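You operate a simulated robot arm through the tools that you are given. There is no shell and no other tool. Be economical: measure what you need, move in short steps, check, and stop when the job is done.

You are at the controls of a simulated robot arm. One attempt, no reset.

Task
Pull chair 3 out, wipe the drops off its seat and push it back in.
Fine: use the orange sponge and put it back on the white table. What is to be rubbed or washed off counts as gone when no trace of it is left.

It is judged by the outcome, as a careful person would: the job done as asked, and still so three seconds after it is handed in. It fails if anything else is knocked over, pushed out of place, dropped, spilled or broken.

Robot
A 7-joint arm with a two-finger parallel gripper, fixed in place. Base frame: the origin is at the foot of the arm, x ahead of it, y to its left, z up. Readings come in mm, rad, newtons and seconds.
Its first joint turns from -2.897 to 2.897 rad. Payload 4.4 kg.
Tool frame: the origin (TCP) lies between the finger pads and is the grasp point; the fingertips stand 23 mm ahead of it; z points along the fingers, y is the line along which they close. The gripper opens to 94 mm. The fingers are 38 mm wide and 10 mm thick; the gripper's body (54 by 96 mm) begins 39 mm behind the TCP.
Orientation is that of the tool frame in the base frame, as a unit quaternion [w, x, y, z]. With the fingers straight down and closing along the base's y, the tool's x points along the base's -x, its y along +y and its z along -z.

Tools
- The arm moves only by the tool send_rows. Its argument "steps" is a list of rows, each an object of numbers (a shift or turn left out is 0, a gripper value left out holds the last): "tx", "ty", "tz": the shift along the tool's x, y, z in mm; "rx", "ry", "rz": the turn, a rotation vector about the tool's x, y, z in rad; "grip": the gripper command, from -1 (shut) to 1 (fully open), values between in proportion. In form: [{"tx": .., "ty": .., "tz": .., "rx": .., "ry": .., "rz": .., "grip": ..}, ...]. A call has 1 to 12 rows; each row shifts and turns the commanded pose from where the row before left it, along the tool's axes as they then stand. A row lasts 0.2 s, in which the tool goes at most 50 mm and 0.15 rad; a call with a longer step from one row to the next is refused whole, and so is a gripper value outside its range. A pose out of reach is approached as far as the arm can. The call stops where the force on the tool passes 70 N (or 10 N more than at its start, if that is more) or the arm is blocked; 0.2 s more then pass. The fingers move at their own pace (about 72 mm/s each) and stop on an object; they squeeze with about 32 N. The grip force told is the motor's: it shows also when the fingers shut on nothing. Time passes only in rows, and 0.2 s behind the last, so rows that do not move let the fingers close. It gives the time, the measured TCP pose, the force on the tool (base axes), the opening and the grip force at its end, in the units of the frame above (readings bear some noise), with the torque about the TCP (base axes, N m) and any sound that the robot's microphone picked up, and new pictures: "pictures" is both (left out), scene, wrist or none.
- Cameras (640 x 400 px; columns grow to the right, rows downward): "scene" is fixed at [48.3, -501.6, 1144.6]; the picture's right is [0.90, -0.43, 0.00], its down [-0.16, -0.35, -0.92] and it looks along [0.40, 0.83, -0.38] (base axes); focal length 309 px, centre (320, 200). "wrist" rides on the gripper at [86, 16, -75] in the tool frame; the picture's right is [-0.18, 0.98, 0.00], its down [-0.58, -0.11, -0.81] and it looks along [-0.79, -0.15, 0.59] (tool axes); focal length 243 px, centre (320, 200). There is no depth. A picture from a camera that has moved, and an enlarged one, comes with that camera's place and axes in the base frame and with its lens.
- inspect(camera, box): a new picture of the part [left, top, right, bottom] of that camera's present view, enlarged. The clock stands still meanwhile.
- sign_off(): hands the job in; it is judged then, once.

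Go step by step. Nothing tells you positions but the pictures and the camera data: compare them with the known pose of the tool, close in by small moves and look again before you grip or let go. The budget is 120 turns and 200 pictures, counting those below and the enlarged ones. Unless the task says otherwise, let go and move clear before handing in, and close with one line.

The tools are called by a JSON object that holds its "api" and its "payload". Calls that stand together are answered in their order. send_rows: Moves the arm, as the interface text tells. Its arguments: {"type":"object","properties":{"steps":{"type":"array","items":{"type":"object","properties":{"tx":{"type":"number"},"ty":{"type":"number"},"tz":{"type":"number"},"rx":{"type":"number"},"ry":{"type":"number"},"rz":{"type":"number"},"grip":{"type":"number"}}}},"pictures":{"type":"string","enum":["both","scene","wrist","none"]}},"required":["steps"]} The other tools are called the same way: inspect (camera, box) takes an enlarged picture of a part of a camera's view; sign_off () hands the job in.

At the start:

```text
time_s: 0.0
eef_pos: [435.1, 765.9, 960.1]
orientation: [0.0, 0.0, 1.0, 0.0]
force: [0.2, -1.1, -0.1]
ft_torque: [-0.01, 0.0, 0.01]
finger_gap: 93.9
grip_force: 0.0
```

scene: 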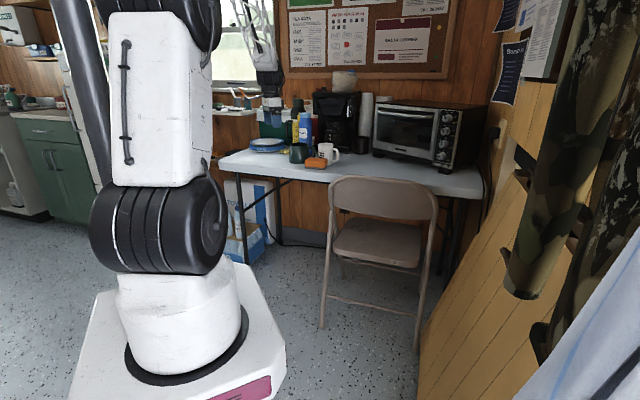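
wrist: 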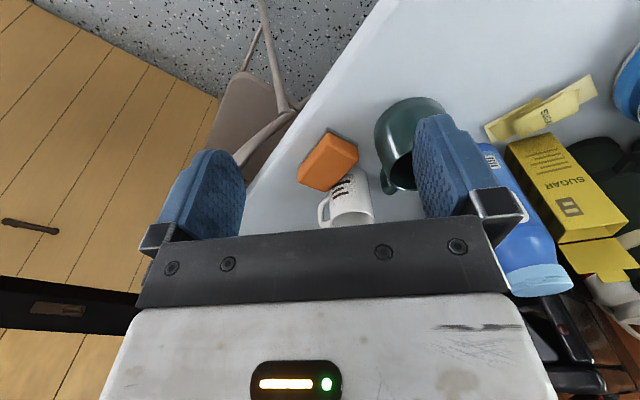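

The scene shows one folding chair tucked at the white table, with the orange sponge at the table's front edge. I'll enlarge the views to find the chair label, the drops and the sponge.

{"api": "inspect", "payload": {"camera": "scene", "box": [200, 80, 500, 360]}}

{"api": "inspect", "payload": {"camera": "wrist", "box": [180, 0, 520, 240]}}

{"api": "inspect", "payload": {"camera": "scene", "box": [310, 165, 450, 270]}}

```text
1.43 times, centred on (350, 220) of scene
camera zoom: at [48.3, -501.6, 1144.6], right [0.9, -0.43, 0.0], down [-0.16, -0.35, -0.92], along [0.4, 0.83, -0.38], focal length 441 px, centre (277, 171)
```

zoom: 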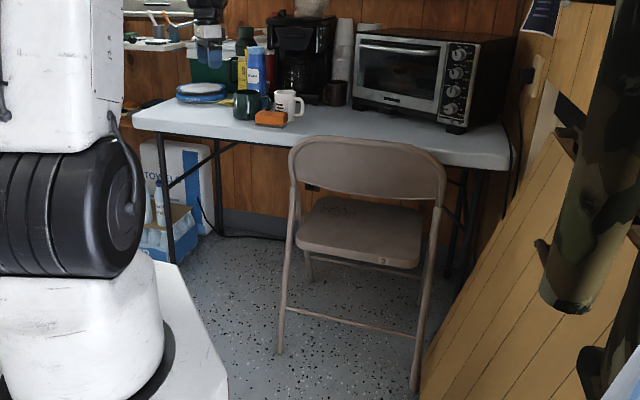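

```text
1.67 times, centred on (350, 120) of wrist
camera zoom: at [349.0, 780.8, 1033.6], right [0.18, 0.98, 0.0], down [0.58, -0.11, 0.81], along [0.79, -0.15, -0.59], focal length 404 px, centre (270, 333)
```

zoom: 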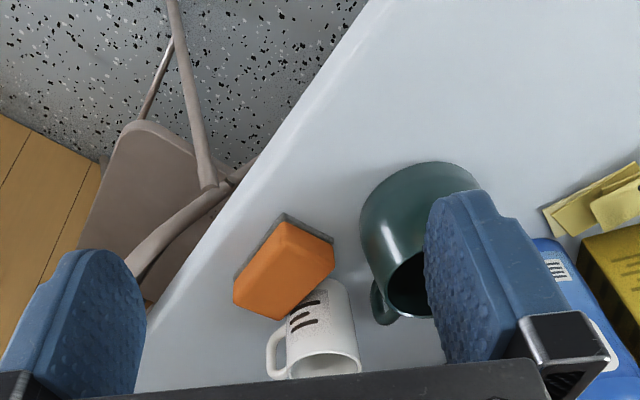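

```text
3.81 times, centred on (380, 218) of scene
camera zoom: at [48.3, -501.6, 1144.6], right [0.9, -0.43, 0.0], down [-0.16, -0.35, -0.92], along [0.4, 0.83, -0.38], focal length 1176 px, centre (91, 133)
```

zoom: 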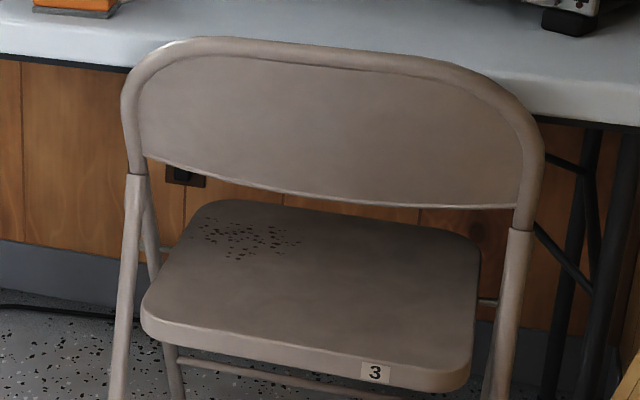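

Chair 3 is the one at the table, facing it. The drops are on the seat's front-left part, under the table edge. The floor is at about z=0 and the chair back's top is near (720, 360, 790). I'll move closer and turn the wrist along the backrest for a second view.

{"api": "send_rows", "payload": {"steps": [{"tx": -20, "ty": -39, "tz": -3}, {"tx": -20, "ty": -39, "tz": -3}, {"tx": -20, "ty": -39, "tz": -3}, {"tx": -20, "ty": -39, "tz": -3}, {"tx": -20, "ty": -39, "tz": -3}, {"tx": -20, "ty": -39, "tz": -3}, {"rz": 0.14}, {"rz": 0.14}, {"rz": 0.14}, {"rz": 0.14}, {"rz": 0.14}, {"rz": 0.1}]}}

```text
time_s: 2.6
eef_pos: [555.8, 530.8, 978.9]
orientation: [0.0, 0.39, 0.921, 0.0]
force: [-0.9, -0.2, -0.1]
ft_torque: [0.02, 0.01, 0.0]
finger_gap: 93.9
grip_force: 0.0
camera wrist: at [507.1, 603.6, 1052.1], right [0.83, 0.55, 0.0], down [0.33, -0.49, 0.81], along [0.45, -0.67, -0.59], focal length 243 px, centre (320, 200)
```

scene: 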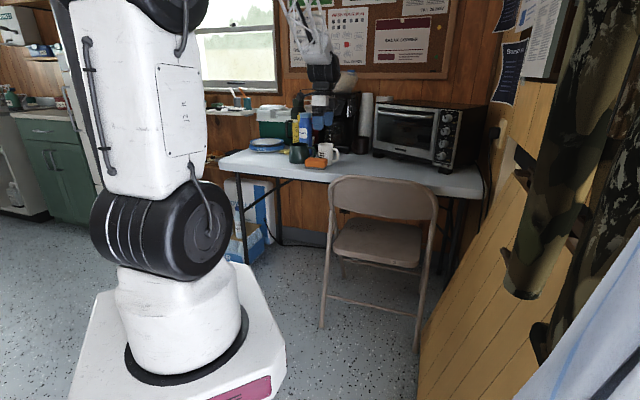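
wrist: 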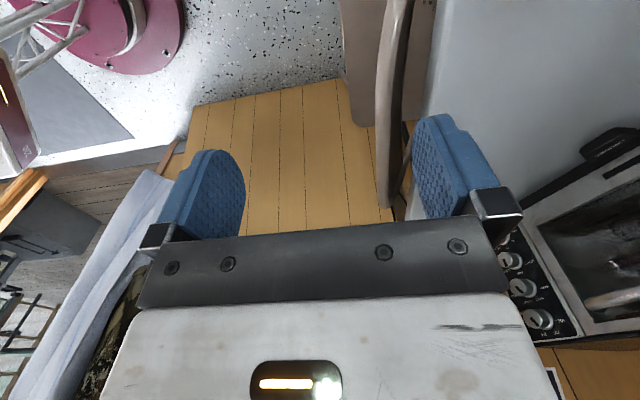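

{"api": "inspect", "payload": {"camera": "wrist", "box": [260, 0, 500, 220]}}

{"api": "inspect", "payload": {"camera": "scene", "box": [310, 165, 450, 260]}}

```text
1.82 times, centred on (380, 110) of wrist
camera zoom: at [507.1, 603.6, 1052.1], right [0.83, 0.55, 0.0], down [0.33, -0.49, 0.81], along [0.45, -0.67, -0.59], focal length 441 px, centre (211, 364)
```

zoom: 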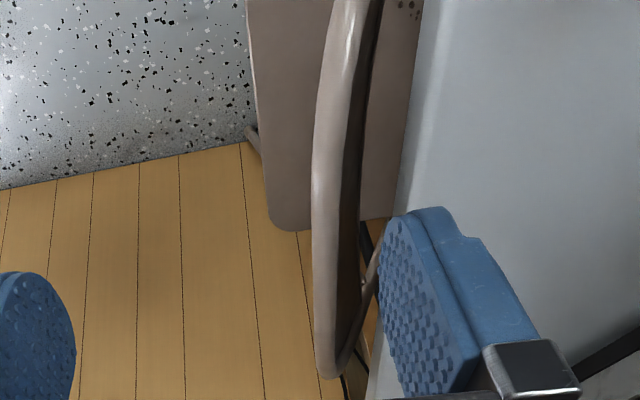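

```text
4.21 times, centred on (380, 212) of scene
camera zoom: at [48.3, -501.6, 1144.6], right [0.9, -0.43, 0.0], down [-0.16, -0.35, -0.92], along [0.4, 0.83, -0.38], focal length 1300 px, centre (67, 147)
```

zoom: 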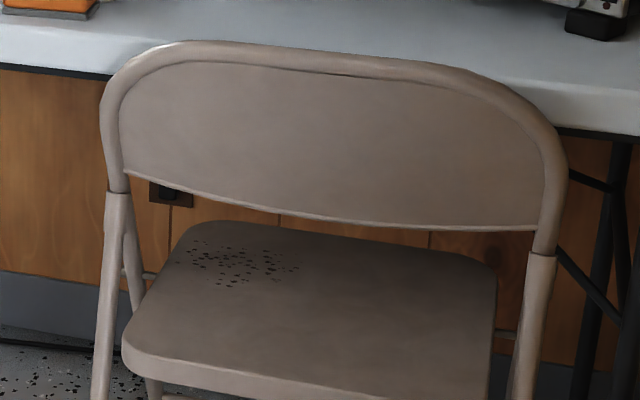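

The top tube is at about z=767. In chair axes, with n forward at (.72,.70) and l right at (.70,-.72), the ridge is at n≈828 and its centre at l≈225. I'll move above the centre of the backrest and check before lowering.

{"api": "send_rows", "payload": {"steps": [{"tx": -36, "ty": 10, "tz": 14}, {"tx": -36, "ty": 10, "tz": 14}, {"tx": -36, "ty": 10, "tz": 14}, {"tx": -36, "ty": 10, "tz": 14}, {"tx": -36, "ty": 10, "tz": 14}, {"tx": -36, "ty": 10, "tz": 14}, {}]}}

```text
time_s: 4.2
eef_pos: [746.4, 418.7, 889.7]
orientation: [-0.001, 0.39, 0.921, 0.001]
force: [-0.1, -0.1, 0.3]
ft_torque: [0.0, -0.02, -0.03]
finger_gap: 93.9
grip_force: 0.1
camera wrist: at [698.5, 491.2, 963.6], right [0.83, 0.55, 0.0], down [0.33, -0.49, 0.81], along [0.45, -0.67, -0.59], focal length 243 px, centre (320, 200)
```

scene: 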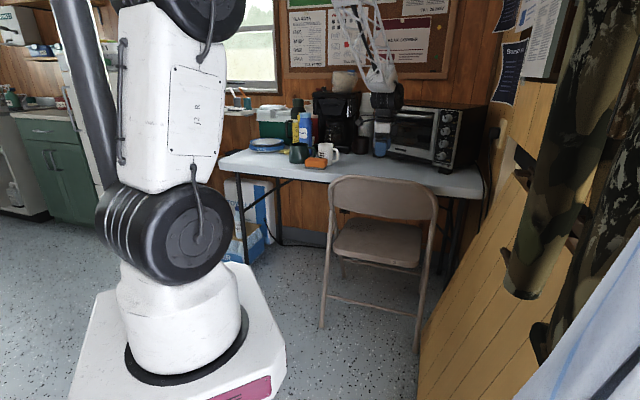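
wrist: 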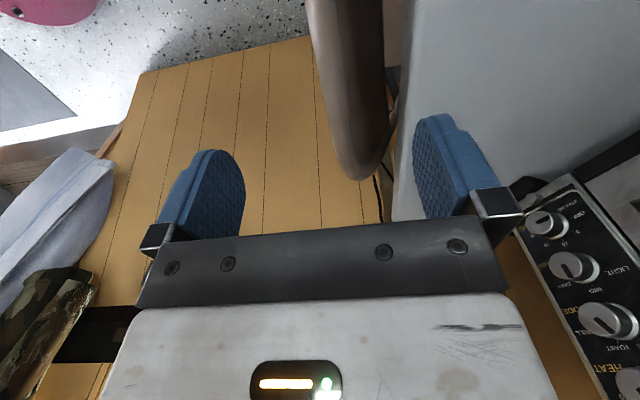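

{"api": "inspect", "payload": {"camera": "wrist", "box": [240, 0, 480, 200]}}

```text
2.00 times, centred on (360, 100) of wrist
camera zoom: at [698.5, 491.2, 963.6], right [0.83, 0.55, 0.0], down [0.33, -0.49, 0.81], along [0.45, -0.67, -0.59], focal length 485 px, centre (240, 400)
```

zoom: 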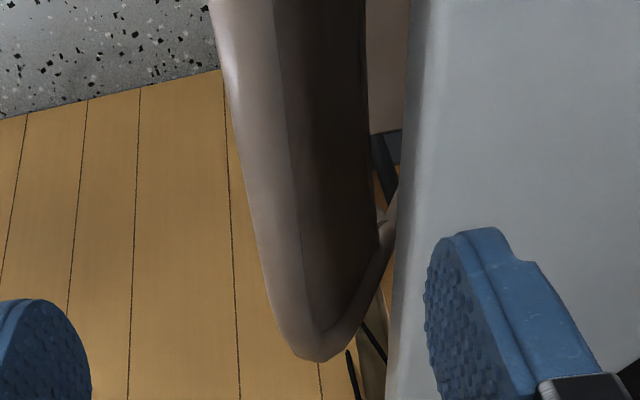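

The ridge is about 7 mm forward of the tool axis. I'll narrow the gripper so the front finger clears the table edge, shift forward, and lower to just above the tube.

{"api": "send_rows", "payload": {"steps": [{"ty": 7, "grip": 0.0}, {"tz": 25}, {"tz": 25}, {"tz": 25}, {"tz": 15}, {}]}}

{"api": "inspect", "payload": {"camera": "wrist", "box": [200, 0, 480, 200]}}

{"api": "inspect", "payload": {"camera": "scene", "box": [330, 110, 450, 210]}}

```text
time_s: 5.6
eef_pos: [752.7, 423.5, 803.2]
orientation: [-0.001, 0.389, 0.921, 0.001]
force: [0.2, 0.0, -0.8]
ft_torque: [-0.02, 0.02, 0.02]
finger_gap: 46.8
grip_force: 0.1
camera wrist: at [704.9, 495.7, 877.1], right [0.83, 0.55, 0.0], down [0.33, -0.49, 0.81], along [0.45, -0.67, -0.59], focal length 243 px, centre (320, 200)
```

scene: 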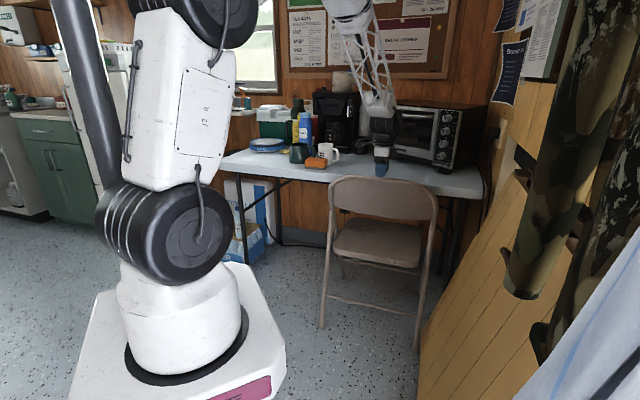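
wrist: 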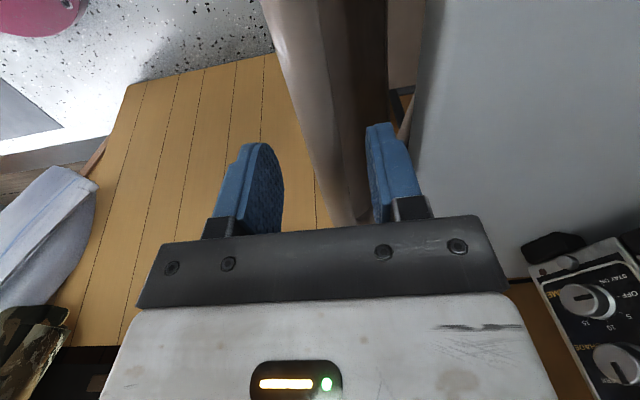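

```text
2.00 times, centred on (340, 100) of wrist
camera zoom: at [704.9, 495.7, 877.1], right [0.83, 0.55, 0.0], down [0.33, -0.49, 0.81], along [0.45, -0.67, -0.59], focal length 485 px, centre (280, 400)
```

zoom: 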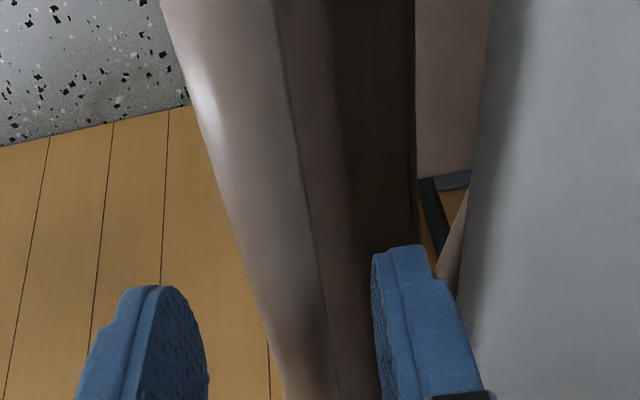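

```text
4.00 times, centred on (390, 160) of scene
camera zoom: at [48.3, -501.6, 1144.6], right [0.9, -0.43, 0.0], down [-0.16, -0.35, -0.92], along [0.4, 0.83, -0.38], focal length 1235 px, centre (40, 360)
```

zoom: 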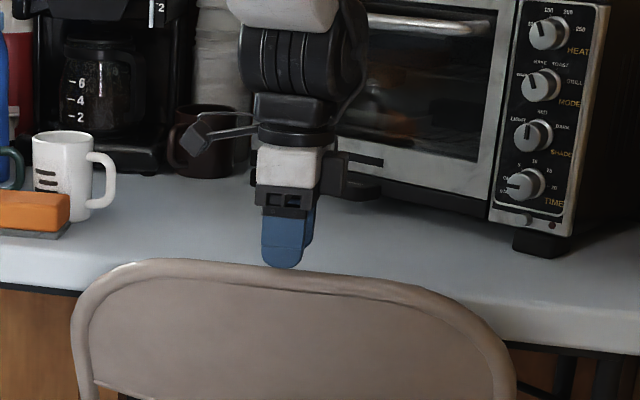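

The ridge is centred between the fingers, so I'm lowering around it and closing.

{"api": "send_rows", "payload": {"steps": [{"tz": 10}, {"tz": 10}, {"tz": 10}, {"tz": 6}, {}], "pictures": "wrist"}}

```text
time_s: 6.8
eef_pos: [752.5, 423.8, 767.5]
orientation: [0.0, 0.389, 0.921, -0.001]
force: [0.6, 0.4, -0.3]
ft_torque: [0.0, -0.02, 0.0]
finger_gap: 46.9
grip_force: 0.0
camera wrist: at [705.3, 496.0, 840.5], right [0.83, 0.55, 0.0], down [0.33, -0.49, 0.81], along [0.45, -0.67, -0.59], focal length 243 px, centre (320, 200)
```

wrist: 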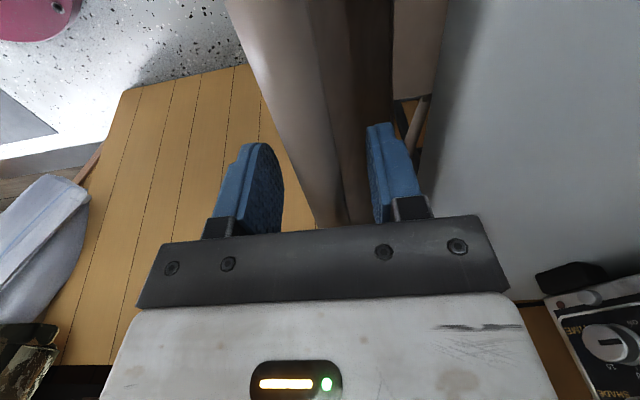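

{"api": "send_rows", "payload": {"steps": [{"tz": 6}, {"grip": -1}, {}, {}]}}

```text
time_s: 7.8
eef_pos: [752.2, 422.4, 760.1]
orientation: [0.0, 0.39, 0.921, 0.0]
force: [-13.5, -5.0, 7.2]
ft_torque: [-0.07, 0.03, 1.17]
finger_gap: 22.0
grip_force: 32.2
camera wrist: at [704.3, 496.1, 834.5], right [0.83, 0.55, 0.0], down [0.33, -0.49, 0.81], along [0.45, -0.67, -0.59], focal length 243 px, centre (320, 200)
```

scene: 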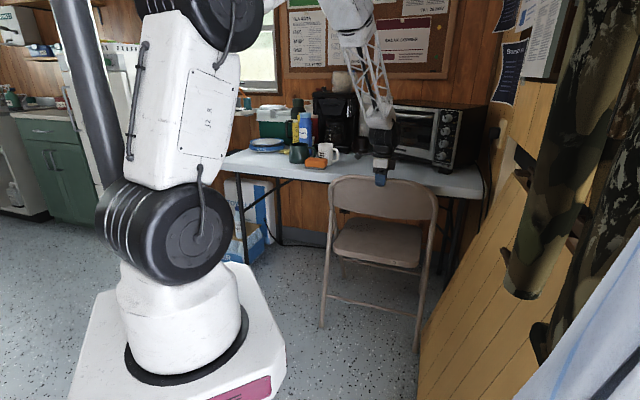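
wrist: 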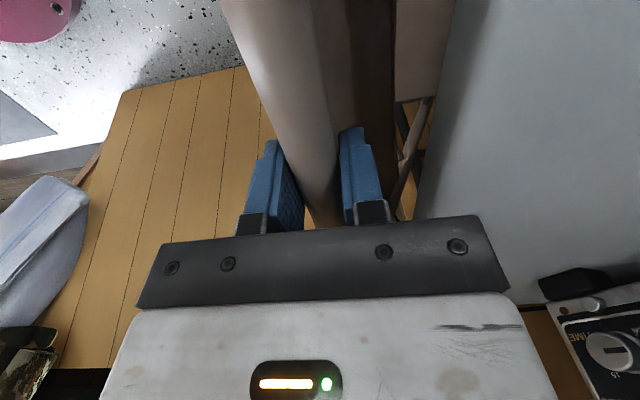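

The tube is held at (752, 422, 760), which I'll use as the pose to push back to. I'll pull slowly for the first few centimetres and check that the chair slides without tipping.

{"api": "send_rows", "payload": {"steps": [{"ty": -6}, {"ty": -8}, {"ty": -8}, {"ty": -8}]}}

```text
time_s: 8.8
eef_pos: [733.6, 402.7, 762.3]
orientation: [0.0, 0.389, 0.921, 0.001]
force: [-3.9, 14.5, 16.4]
ft_torque: [-0.06, -0.23, 1.12]
finger_gap: 22.7
grip_force: 31.1
camera wrist: at [684.6, 475.7, 835.7], right [0.83, 0.55, 0.0], down [0.33, -0.49, 0.81], along [0.45, -0.67, -0.59], focal length 243 px, centre (320, 200)
```

scene: 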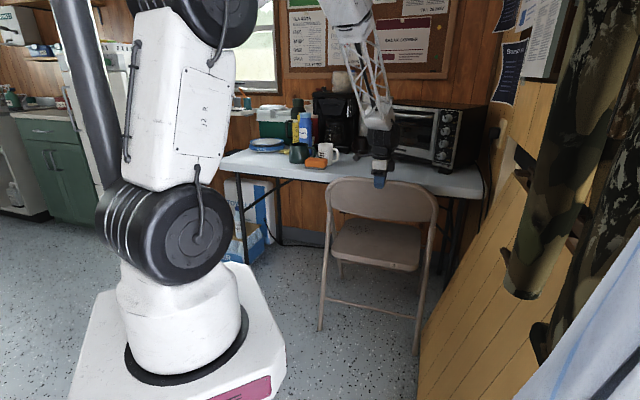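
wrist: 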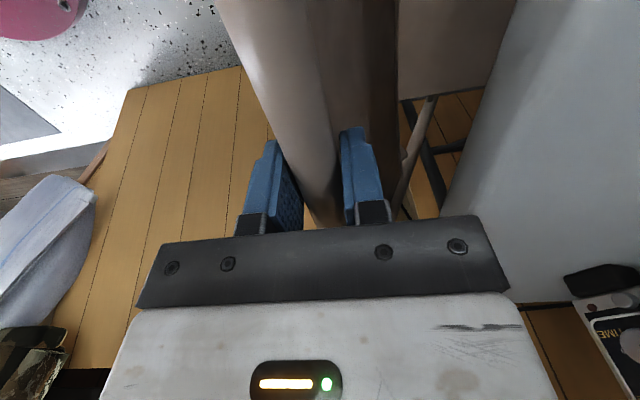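

{"api": "inspect", "payload": {"camera": "scene", "box": [300, 160, 460, 360]}}

```text
2.00 times, centred on (380, 260) of scene
camera zoom: at [48.3, -501.6, 1144.6], right [0.9, -0.43, 0.0], down [-0.16, -0.35, -0.92], along [0.4, 0.83, -0.38], focal length 617 px, centre (200, 80)
```

zoom: 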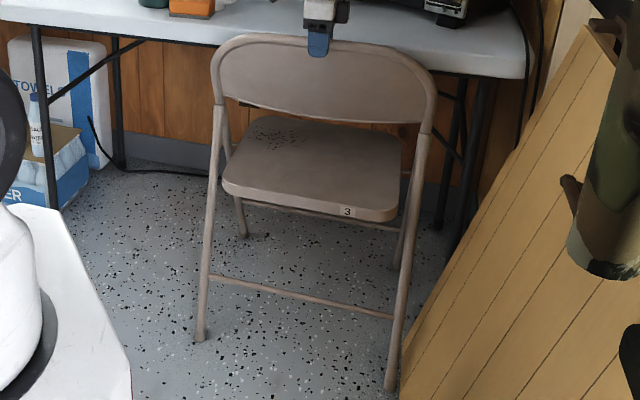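

{"api": "send_rows", "payload": {"steps": [{"ty": -8}, {"ty": -8}, {"ty": -8}, {"ty": -8}], "pictures": "none"}}

{"api": "inspect", "payload": {"camera": "scene", "box": [300, 160, 460, 360]}}

```text
time_s: 9.8
eef_pos: [709.2, 379.8, 761.9]
orientation: [0.0, 0.389, 0.921, 0.0]
force: [5.4, 3.1, 11.6]
ft_torque: [-0.16, -0.19, 0.83]
finger_gap: 22.1
grip_force: 31.7
```

```text
2.00 times, centred on (380, 260) of scene
camera zoom: at [48.3, -501.6, 1144.6], right [0.9, -0.43, 0.0], down [-0.16, -0.35, -0.92], along [0.4, 0.83, -0.38], focal length 617 px, centre (200, 80)
```

zoom: 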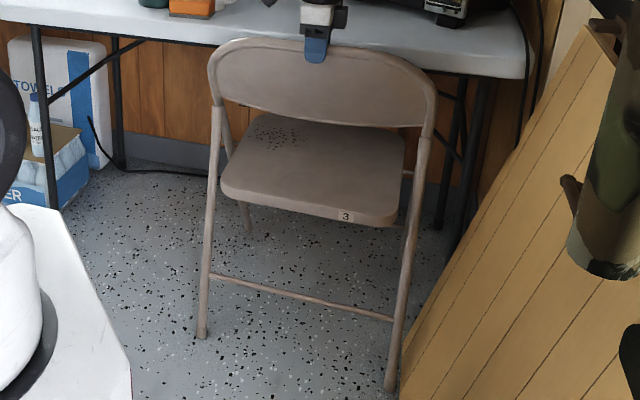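

The rear feet stay put while the front feet lift, so the chair is tipping back instead of sliding. I'll set it down again, then lift the rear slightly to take its weight and drag it on the front feet.

{"api": "send_rows", "payload": {"steps": [{"ty": 8}, {"ty": 8}, {"ty": 8}, {"ty": 8}, {"ty": 8}, {"ty": 8}, {"ty": 8}, {"ty": 5}, {}], "pictures": "none"}}

{"api": "inspect", "payload": {"camera": "scene", "box": [300, 160, 460, 360]}}

```text
time_s: 11.8
eef_pos: [753.4, 423.2, 762.1]
orientation: [0.0, 0.389, 0.921, 0.0]
force: [-11.0, -6.4, 4.2]
ft_torque: [0.1, 0.21, 0.08]
finger_gap: 22.0
grip_force: 32.2
```

```text
2.00 times, centred on (380, 260) of scene
camera zoom: at [48.3, -501.6, 1144.6], right [0.9, -0.43, 0.0], down [-0.16, -0.35, -0.92], along [0.4, 0.83, -0.38], focal length 617 px, centre (200, 80)
```

zoom: 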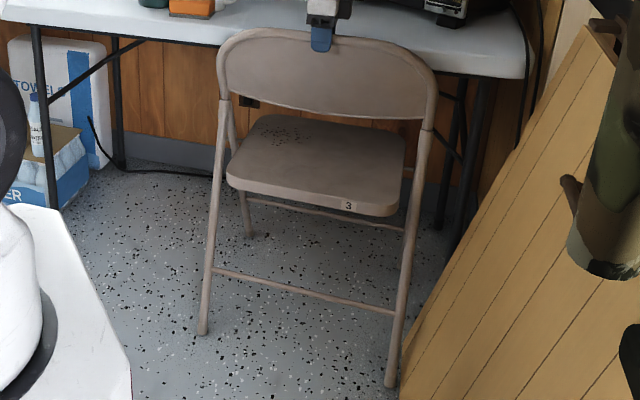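

{"api": "send_rows", "payload": {"steps": [{"tz": -5}, {"tz": -5}, {"tz": -5}, {"tz": -5}, {}], "pictures": "none"}}

{"api": "inspect", "payload": {"camera": "scene", "box": [300, 160, 460, 360]}}

```text
time_s: 13.0
eef_pos: [753.1, 423.1, 782.9]
orientation: [0.001, 0.389, 0.921, -0.001]
force: [0.0, -3.0, -19.5]
ft_torque: [-0.03, 0.03, -0.19]
finger_gap: 22.0
grip_force: 31.6
```

```text
2.00 times, centred on (380, 260) of scene
camera zoom: at [48.3, -501.6, 1144.6], right [0.9, -0.43, 0.0], down [-0.16, -0.35, -0.92], along [0.4, 0.83, -0.38], focal length 617 px, centre (200, 80)
```

zoom: 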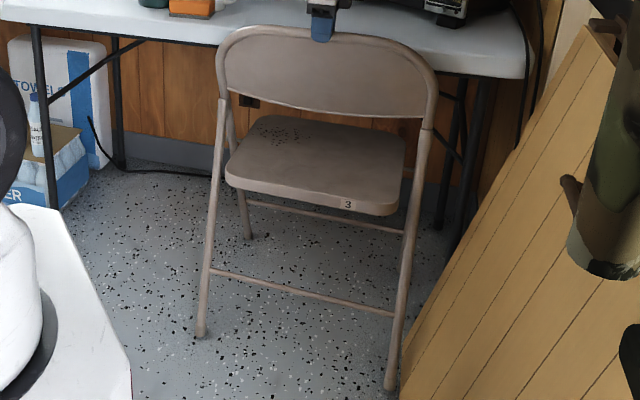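

{"api": "inspect", "payload": {"camera": "scene", "box": [350, 150, 420, 195]}}

{"api": "inspect", "payload": {"camera": "wrist", "box": [200, 60, 440, 240]}}

```text
8.89 times, centred on (385, 172) of scene
camera zoom: at [48.3, -501.6, 1144.6], right [0.9, -0.43, 0.0], down [-0.16, -0.35, -0.92], along [0.4, 0.83, -0.38], focal length 2744 px, centre (-258, 444)
```

zoom: 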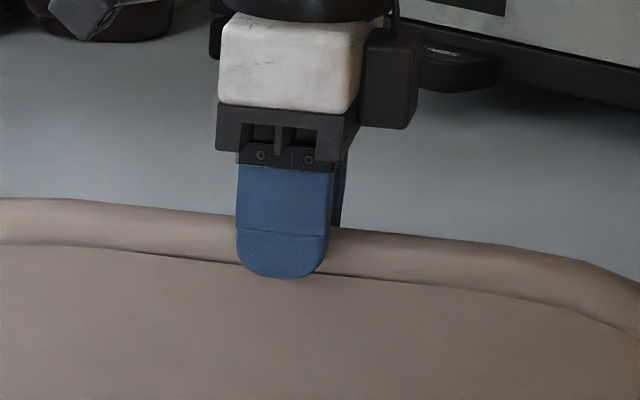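

```text
2.22 times, centred on (320, 150) of wrist
camera zoom: at [704.6, 495.7, 856.1], right [0.83, 0.55, 0.0], down [0.33, -0.49, 0.81], along [0.45, -0.67, -0.59], focal length 539 px, centre (320, 311)
```

zoom: 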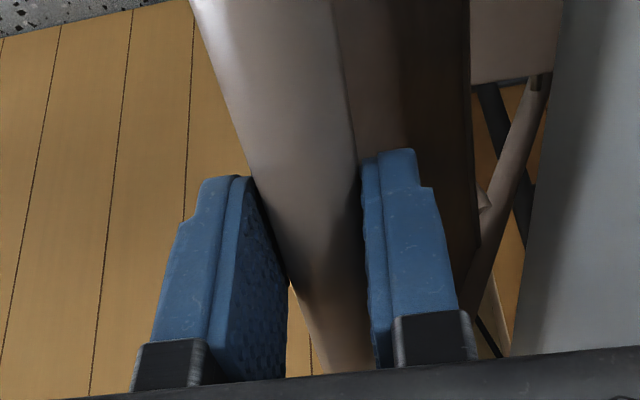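

{"api": "send_rows", "payload": {"steps": [{"tz": -5}, {"tz": -5}, {"tz": -5}, {}], "pictures": "none"}}

{"api": "inspect", "payload": {"camera": "scene", "box": [350, 150, 420, 195]}}

{"api": "inspect", "payload": {"camera": "scene", "box": [300, 160, 460, 360]}}

```text
time_s: 14.0
eef_pos: [753.1, 424.3, 797.4]
orientation: [0.0, 0.389, 0.921, 0.002]
force: [0.0, 0.0, -0.2]
ft_torque: [-0.02, 0.0, 0.0]
finger_gap: 0.2
grip_force: 31.9
```

```text
8.89 times, centred on (385, 172) of scene
camera zoom: at [48.3, -501.6, 1144.6], right [0.9, -0.43, 0.0], down [-0.16, -0.35, -0.92], along [0.4, 0.83, -0.38], focal length 2744 px, centre (-258, 444)
```

zoom: 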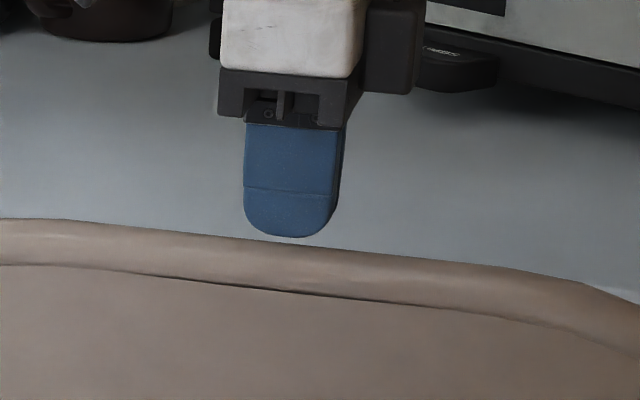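

```text
2.00 times, centred on (380, 260) of scene
camera zoom: at [48.3, -501.6, 1144.6], right [0.9, -0.43, 0.0], down [-0.16, -0.35, -0.92], along [0.4, 0.83, -0.38], focal length 617 px, centre (200, 80)
```

zoom: 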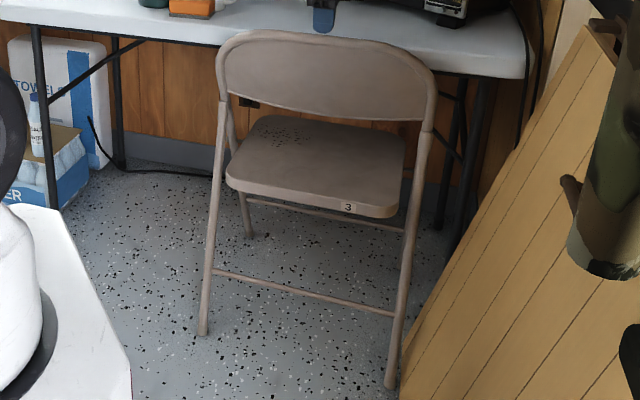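

The grip slipped off the tube after lifting the rear about 1 cm, and the chair settled back upright. I'll regrip deeper and pull at constant height, so that past about 5° of lean the hold unloads the rear feet and they slide.

{"api": "send_rows", "payload": {"steps": [{"grip": 0.05}, {}, {"tz": 12}, {"tz": 12}, {"tz": 12}, {"tz": 10}, {}]}}

```text
time_s: 15.6
eef_pos: [752.6, 423.2, 752.2]
orientation: [-0.001, 0.389, 0.921, 0.0]
force: [-0.1, -0.2, 0.6]
ft_torque: [0.02, 0.04, 0.01]
finger_gap: 49.6
grip_force: 0.0
camera wrist: at [705.3, 494.9, 825.6], right [0.83, 0.55, 0.0], down [0.33, -0.49, 0.81], along [0.45, -0.67, -0.59], focal length 243 px, centre (320, 200)
```

scene: 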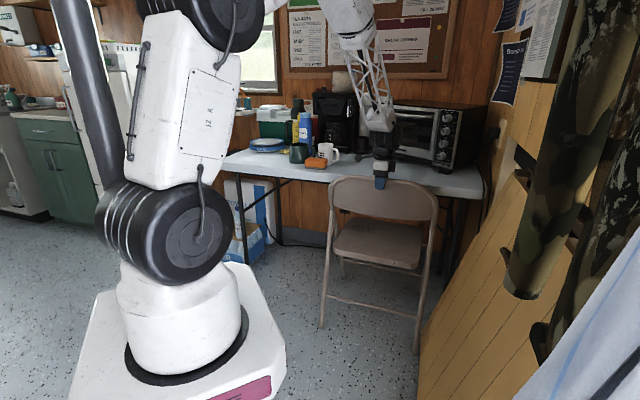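
wrist: 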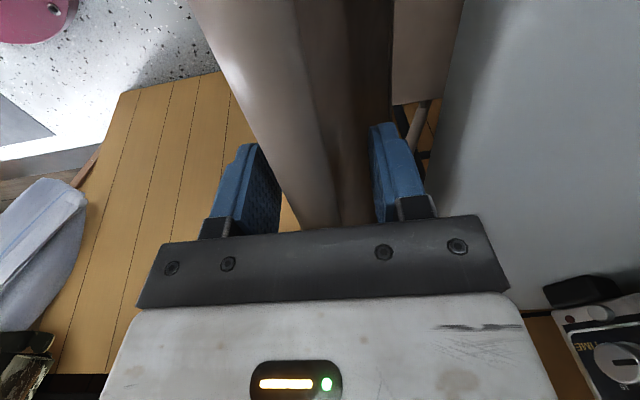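

{"api": "send_rows", "payload": {"steps": [{"grip": -1}, {}, {}, {"ty": -8, "tz": -1}, {"ty": -10, "tz": -1}, {"ty": -10, "tz": -1}, {"ty": -10, "tz": -1}, {"ty": -10, "tz": -1}, {"ty": -10}, {"ty": -10}, {"ty": -10}], "pictures": "none"}}

{"api": "inspect", "payload": {"camera": "scene", "box": [300, 160, 460, 360]}}

```text
time_s: 18.0
eef_pos: [697.5, 365.7, 757.3]
orientation: [0.0, 0.389, 0.921, 0.0]
force: [0.9, 7.0, 23.7]
ft_torque: [0.01, -0.04, -0.05]
finger_gap: 21.8
grip_force: 31.9
```

```text
2.00 times, centred on (380, 260) of scene
camera zoom: at [48.3, -501.6, 1144.6], right [0.9, -0.43, 0.0], down [-0.16, -0.35, -0.92], along [0.4, 0.83, -0.38], focal length 617 px, centre (200, 80)
```

zoom: 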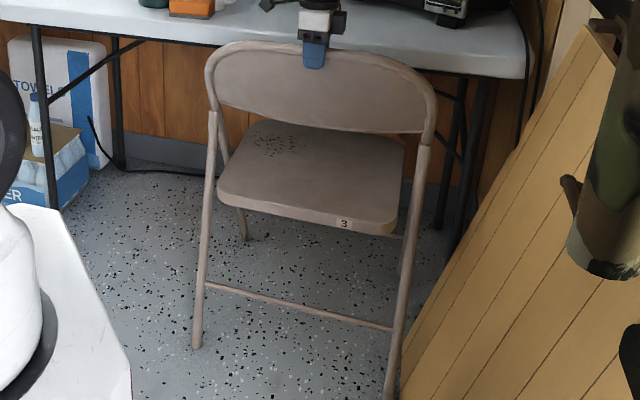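

The rear feet are sliding now, with some backward lean. The hand is pressing down, so I'll rise a little as I keep pulling.

{"api": "send_rows", "payload": {"steps": [{"ty": -10, "tz": -1}, {"ty": -10, "tz": -1}, {"ty": -10, "tz": -1}, {"ty": -10}, {"ty": -10}, {"ty": -10}], "pictures": "none"}}

{"api": "inspect", "payload": {"camera": "scene", "box": [300, 160, 460, 360]}}

```text
time_s: 19.4
eef_pos: [651.4, 325.2, 756.4]
orientation: [-0.001, 0.389, 0.921, 0.0]
force: [4.9, 1.5, -16.2]
ft_torque: [0.14, 0.2, -1.06]
finger_gap: 21.7
grip_force: 32.5
```

```text
2.00 times, centred on (380, 260) of scene
camera zoom: at [48.3, -501.6, 1144.6], right [0.9, -0.43, 0.0], down [-0.16, -0.35, -0.92], along [0.4, 0.83, -0.38], focal length 617 px, centre (200, 80)
```

zoom: 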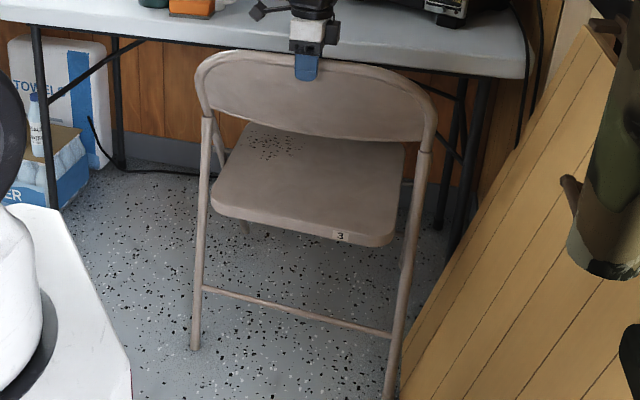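

{"api": "send_rows", "payload": {"steps": [{"ty": -8}, {"ty": -8}, {"ty": -8}, {"ty": -8}, {"ty": -8}], "pictures": "none"}}

{"api": "inspect", "payload": {"camera": "scene", "box": [300, 160, 460, 360]}}

```text
time_s: 20.6
eef_pos: [625.0, 299.7, 760.5]
orientation: [-0.001, 0.388, 0.922, 0.0]
force: [1.8, 5.8, -13.6]
ft_torque: [0.26, 0.2, 0.79]
finger_gap: 21.9
grip_force: 31.9
```

```text
2.00 times, centred on (380, 260) of scene
camera zoom: at [48.3, -501.6, 1144.6], right [0.9, -0.43, 0.0], down [-0.16, -0.35, -0.92], along [0.4, 0.83, -0.38], focal length 617 px, centre (200, 80)
```

zoom: 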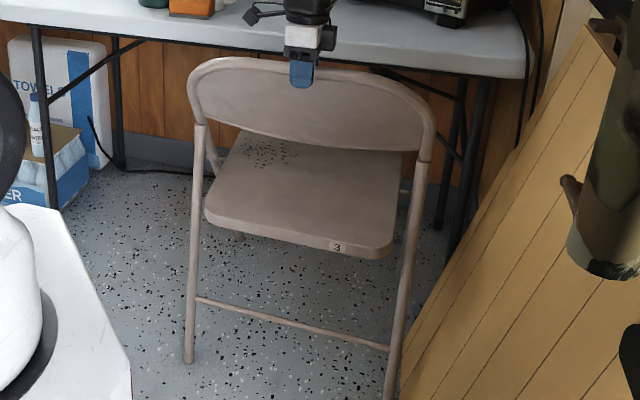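

The chair now slides steadily on its rear feet. I'll continue in the same way.

{"api": "send_rows", "payload": {"steps": [{"ty": -8}, {"ty": -8}, {"ty": -8}, {"ty": -8}, {"ty": -8}, {"ty": -8}, {"ty": -8}, {"ty": -8}, {"ty": -8}, {"ty": -8}], "pictures": "wrist"}}

{"api": "inspect", "payload": {"camera": "scene", "box": [280, 140, 480, 390]}}

```text
time_s: 22.8
eef_pos: [567.8, 243.6, 759.4]
orientation: [0.0, 0.389, 0.921, 0.0]
force: [2.5, 3.6, -15.4]
ft_torque: [0.14, 0.05, 0.09]
finger_gap: 22.0
grip_force: 32.3
camera wrist: at [520.0, 316.4, 833.2], right [0.83, 0.55, 0.0], down [0.33, -0.49, 0.81], along [0.45, -0.67, -0.59], focal length 243 px, centre (320, 200)
```

wrist: 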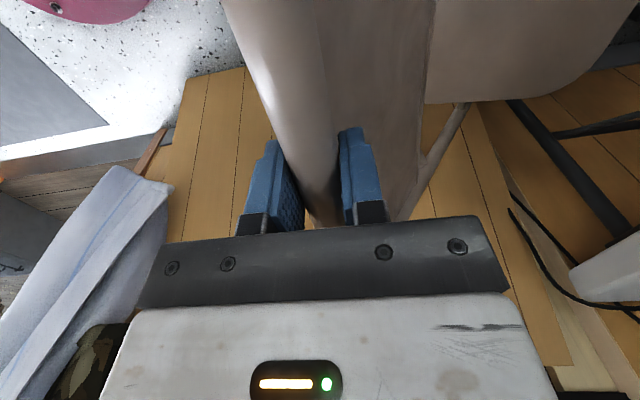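

```text
1.60 times, centred on (380, 265) of scene
camera zoom: at [48.3, -501.6, 1144.6], right [0.9, -0.43, 0.0], down [-0.16, -0.35, -0.92], along [0.4, 0.83, -0.38], focal length 494 px, centre (224, 96)
```

zoom: 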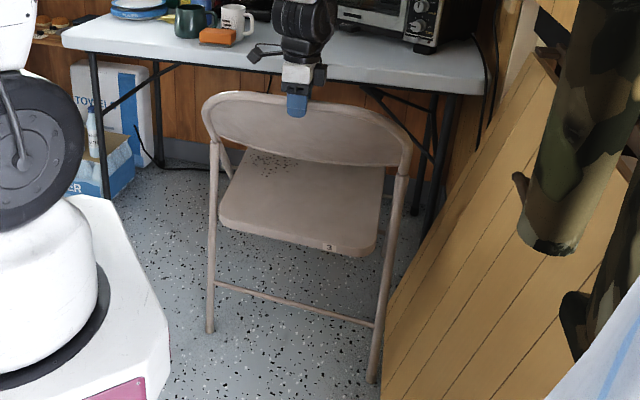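

{"api": "send_rows", "payload": {"steps": [{"ty": -10}, {"ty": -10}, {"ty": -10}, {"ty": -10}, {"ty": -10}, {"ty": -10}, {"ty": -10}, {"ty": -10}], "pictures": "scene"}}

```text
time_s: 24.6
eef_pos: [510.3, 188.7, 758.5]
orientation: [0.0, 0.389, 0.921, 0.0]
force: [2.7, 5.1, -15.4]
ft_torque: [0.19, 0.05, 0.31]
finger_gap: 22.0
grip_force: 32.0
```

scene: 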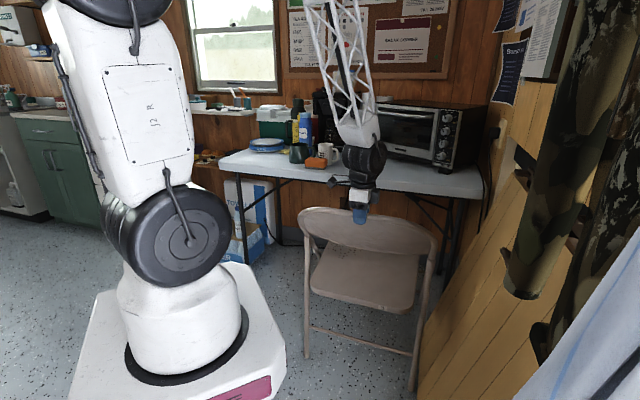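

{"api": "send_rows", "payload": {"steps": [{"ty": -10}, {"ty": -10}, {"ty": -10}, {"ty": -10}, {"ty": -10}, {"ty": -10}, {"ty": -10}, {"ty": -10}, {"ty": -10}], "pictures": "scene"}}

```text
time_s: 26.6
eef_pos: [446.2, 123.4, 758.6]
orientation: [0.0, 0.389, 0.921, 0.0]
force: [2.0, 6.0, -13.9]
ft_torque: [0.06, -0.05, 0.64]
finger_gap: 22.1
grip_force: 32.3
```

scene: 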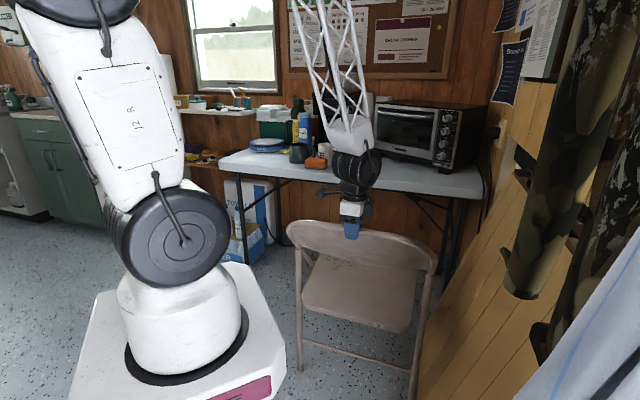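

The chair is about 300 mm out, leaning back. I'll rotate it forward gently until the front feet touch.

{"api": "send_rows", "payload": {"steps": [{"ty": 8}, {"ty": 8}, {"ty": 8}, {"ty": 8}, {"ty": 8}, {"ty": 8}, {"ty": 8}, {"ty": 8}, {"ty": 8}, {"ty": 8}, {"ty": 6}, {}], "pictures": "scene"}}

```text
time_s: 29.2
eef_pos: [508.0, 184.8, 758.4]
orientation: [-0.001, 0.389, 0.921, 0.0]
force: [4.8, 0.4, 19.9]
ft_torque: [-0.07, -0.08, -0.09]
finger_gap: 22.0
grip_force: 31.7
```

scene: 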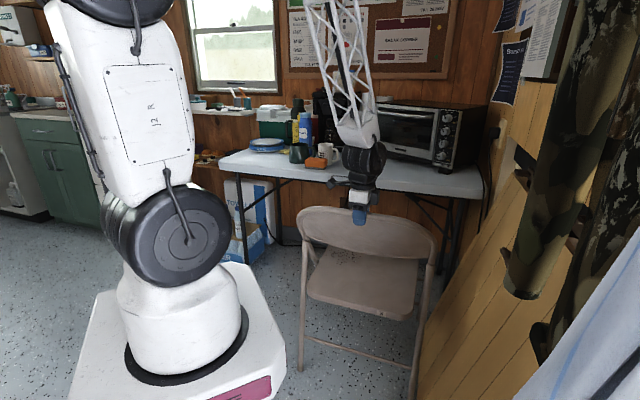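

{"api": "send_rows", "payload": {"steps": [{"ty": 6, "tz": -1}, {"ty": 6, "tz": -1}, {"ty": 6}, {}], "pictures": "none"}}

{"api": "inspect", "payload": {"camera": "scene", "box": [280, 170, 460, 400]}}

```text
time_s: 30.2
eef_pos: [519.5, 196.1, 759.4]
orientation: [0.0, 0.389, 0.921, -0.001]
force: [4.7, 4.5, -23.3]
ft_torque: [-0.03, 0.01, 0.0]
finger_gap: 21.3
grip_force: 32.1
```

```text
1.74 times, centred on (370, 285) of scene
camera zoom: at [48.3, -501.6, 1144.6], right [0.9, -0.43, 0.0], down [-0.16, -0.35, -0.92], along [0.4, 0.83, -0.38], focal length 537 px, centre (233, 52)
```

zoom: 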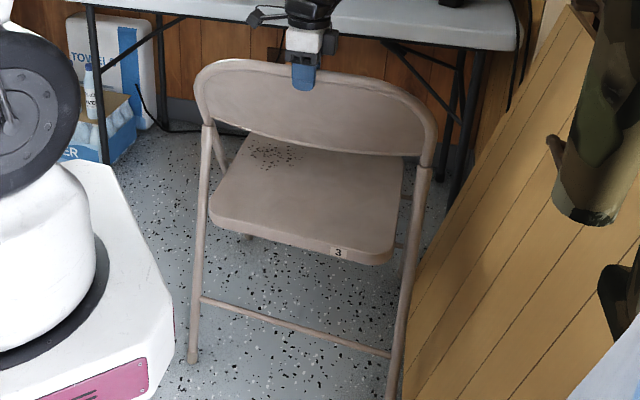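

{"api": "send_rows", "payload": {"steps": [{"ty": 6, "tz": 1}, {"ty": 6, "tz": 1}, {"ty": 6}, {"ty": 6}, {}], "pictures": "none"}}

{"api": "inspect", "payload": {"camera": "scene", "box": [280, 170, 460, 400]}}

```text
time_s: 31.4
eef_pos: [537.9, 213.4, 759.1]
orientation: [0.001, 0.389, 0.921, 0.001]
force: [10.7, -5.3, 3.4]
ft_torque: [-0.61, -0.52, -0.62]
finger_gap: 21.9
grip_force: 32.4
```

```text
1.74 times, centred on (370, 285) of scene
camera zoom: at [48.3, -501.6, 1144.6], right [0.9, -0.43, 0.0], down [-0.16, -0.35, -0.92], along [0.4, 0.83, -0.38], focal length 537 px, centre (233, 52)
```

zoom: 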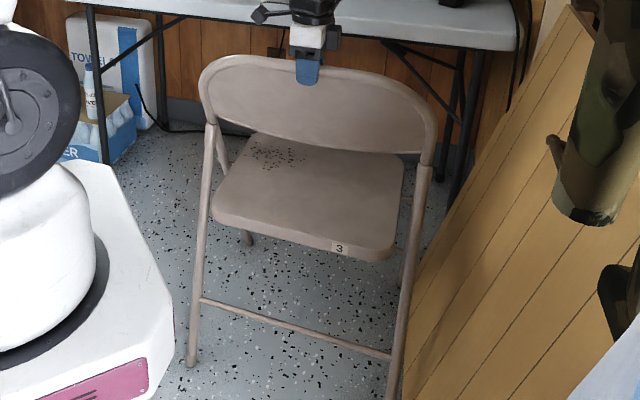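

{"api": "send_rows", "payload": {"steps": [{"ty": 5}, {"ty": 5}, {"ty": 4}, {}], "pictures": "none"}}

{"api": "inspect", "payload": {"camera": "scene", "box": [280, 170, 460, 400]}}

```text
time_s: 32.4
eef_pos: [547.2, 222.7, 758.7]
orientation: [0.001, 0.389, 0.921, 0.0]
force: [-2.6, -4.5, -12.2]
ft_torque: [-0.04, 0.04, -0.08]
finger_gap: 21.9
grip_force: 32.2
```

```text
1.74 times, centred on (370, 285) of scene
camera zoom: at [48.3, -501.6, 1144.6], right [0.9, -0.43, 0.0], down [-0.16, -0.35, -0.92], along [0.4, 0.83, -0.38], focal length 537 px, centre (233, 52)
```

zoom: 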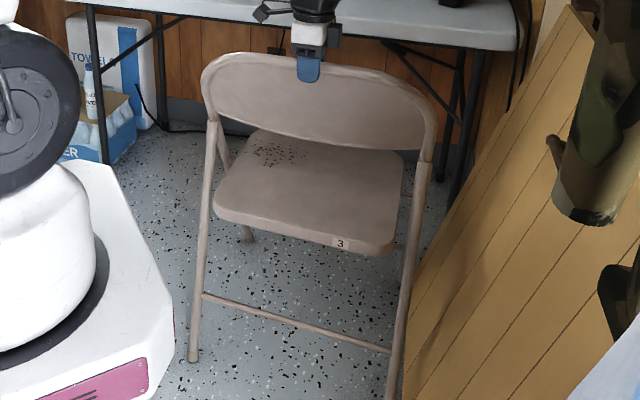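

The front feet are down, so I'm releasing and rising clear.

{"api": "send_rows", "payload": {"steps": [{"grip": 0.1}, {}, {"tz": -30}, {"tz": -40}, {"tz": -40}, {"tz": -40}, {"tz": -40, "grip": 1}, {}], "pictures": "both"}}

{"api": "inspect", "payload": {"camera": "scene", "box": [280, 170, 460, 400]}}

```text
time_s: 34.2
eef_pos: [553.0, 224.0, 950.1]
orientation: [0.001, 0.389, 0.921, 0.0]
force: [0.3, -1.2, -0.3]
ft_torque: [-0.03, -0.01, -0.02]
finger_gap: 94.2
grip_force: 0.1
camera wrist: at [504.8, 297.2, 1024.1], right [0.83, 0.55, 0.0], down [0.33, -0.49, 0.81], along [0.45, -0.67, -0.59], focal length 243 px, centre (320, 200)
```

scene: 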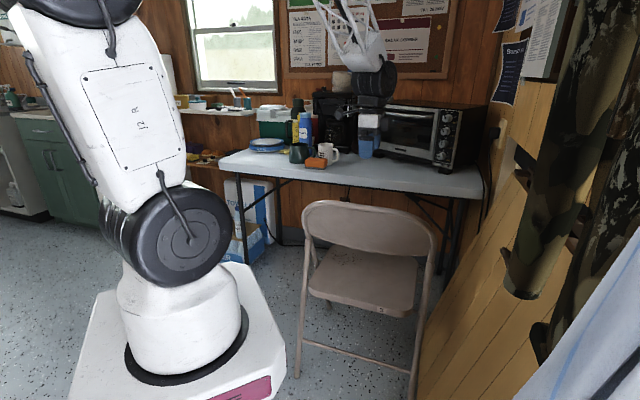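
wrist: 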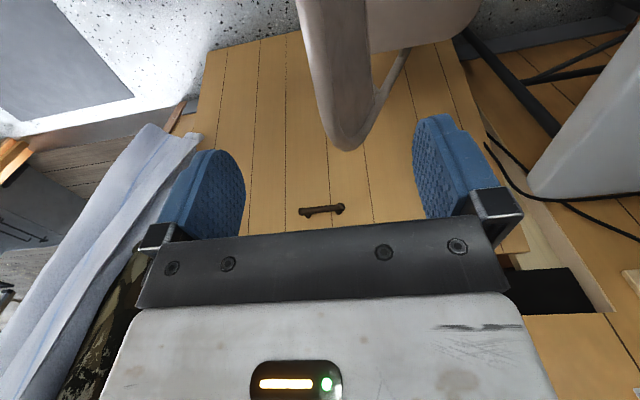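

```text
1.74 times, centred on (370, 285) of scene
camera zoom: at [48.3, -501.6, 1144.6], right [0.9, -0.43, 0.0], down [-0.16, -0.35, -0.92], along [0.4, 0.83, -0.38], focal length 537 px, centre (233, 52)
```

zoom: 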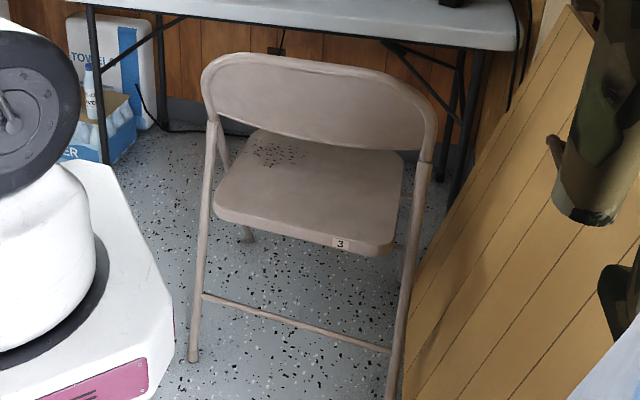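

Chair 3 stands on all four feet, pulled out about 285 mm. From the first wrist picture the sponge is about 60 by 100 mm near (617, 742), with its short axis nearly along my gripper axis. I'll go above it.

{"api": "send_rows", "payload": {"steps": [{"tx": 27, "ty": 34}, {"tx": 27, "ty": 34}, {"tx": 27, "ty": 34}, {"tx": 27, "ty": 34}, {"tx": 27, "ty": 34}, {"tx": 27, "ty": 34}, {"tx": 27, "ty": 34}, {"tx": 27, "ty": 34}, {"tx": 27, "ty": 34}, {"tx": 27, "ty": 34}, {"tx": 27, "ty": 34}, {"tx": 27, "ty": 34}], "pictures": "none"}}

{"api": "send_rows", "payload": {"steps": [{"rz": -0.12}, {"tz": 30}, {}], "pictures": "both"}}

```text
time_s: 36.8
eef_pos: [615.5, 739.1, 948.0]
orientation: [0.0, 0.389, 0.921, 0.0]
force: [1.2, -0.4, 0.8]
ft_torque: [-0.04, -0.05, 0.0]
finger_gap: 94.0
grip_force: 0.1
```

```text
time_s: 37.6
eef_pos: [614.5, 740.4, 916.0]
orientation: [0.0, 0.332, 0.943, 0.0]
force: [0.2, 0.0, 0.5]
ft_torque: [-0.03, 0.0, 0.02]
finger_gap: 94.0
grip_force: 0.0
camera wrist: at [558.8, 806.9, 989.8], right [0.76, 0.65, 0.0], down [0.38, -0.45, 0.81], along [0.52, -0.61, -0.59], focal length 243 px, centre (320, 200)
```

scene: 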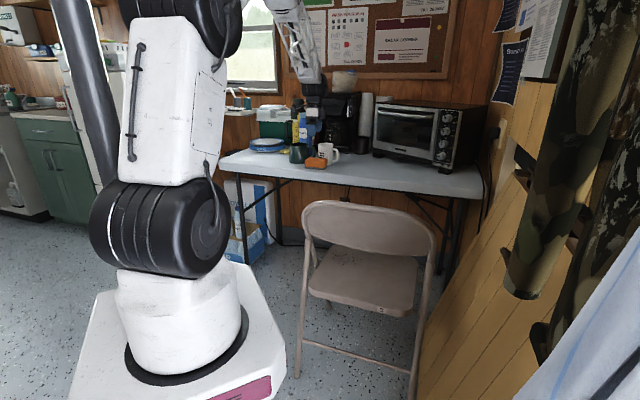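
wrist: 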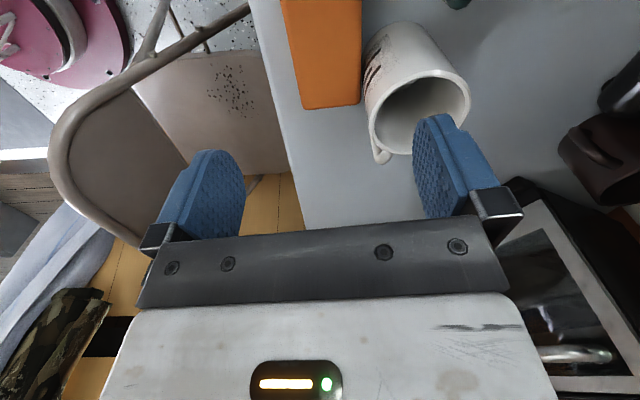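

{"api": "send_rows", "payload": {"steps": [{"tx": 35}, {"tx": 35}, {"tz": 20}, {}], "pictures": "wrist"}}

{"api": "inspect", "payload": {"camera": "wrist", "box": [220, 0, 500, 180]}}

{"api": "inspect", "payload": {"camera": "scene", "box": [280, 130, 360, 180]}}

```text
time_s: 38.6
eef_pos: [558.4, 784.0, 899.2]
orientation: [0.001, 0.333, 0.943, 0.001]
force: [0.7, 0.0, 0.0]
ft_torque: [0.01, 0.0, 0.03]
finger_gap: 94.2
grip_force: 0.0
camera wrist: at [501.7, 850.2, 971.9], right [0.76, 0.65, 0.0], down [0.38, -0.45, 0.81], along [0.52, -0.61, -0.59], focal length 243 px, centre (320, 200)
```

wrist: 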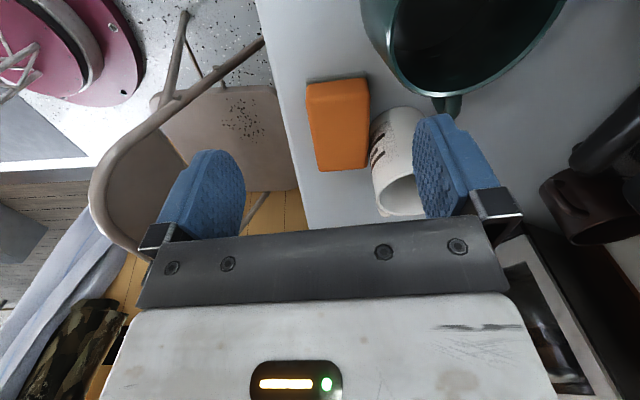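

```text
2.22 times, centred on (360, 90) of wrist
camera zoom: at [501.7, 850.2, 971.9], right [0.76, 0.65, 0.0], down [0.38, -0.45, 0.81], along [0.52, -0.61, -0.59], focal length 539 px, centre (231, 444)
```

zoom: 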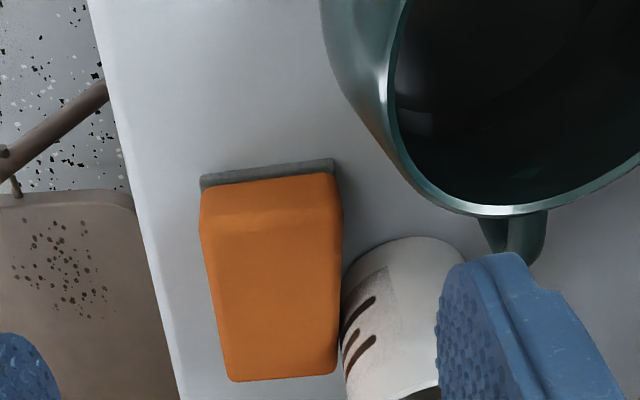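

```text
8.00 times, centred on (320, 155) of scene
camera zoom: at [48.3, -501.6, 1144.6], right [0.9, -0.43, 0.0], down [-0.16, -0.35, -0.92], along [0.4, 0.83, -0.38], focal length 2470 px, centre (320, 560)
```

zoom: 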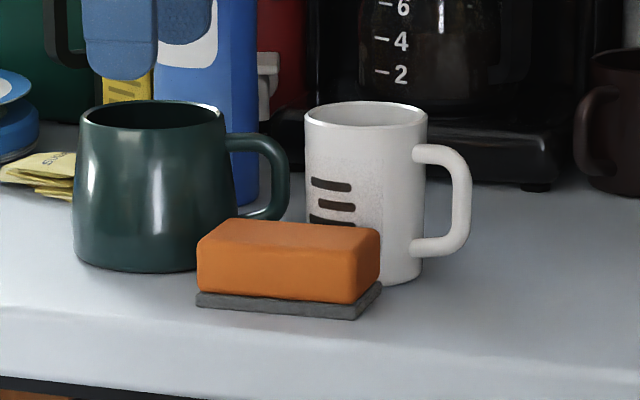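

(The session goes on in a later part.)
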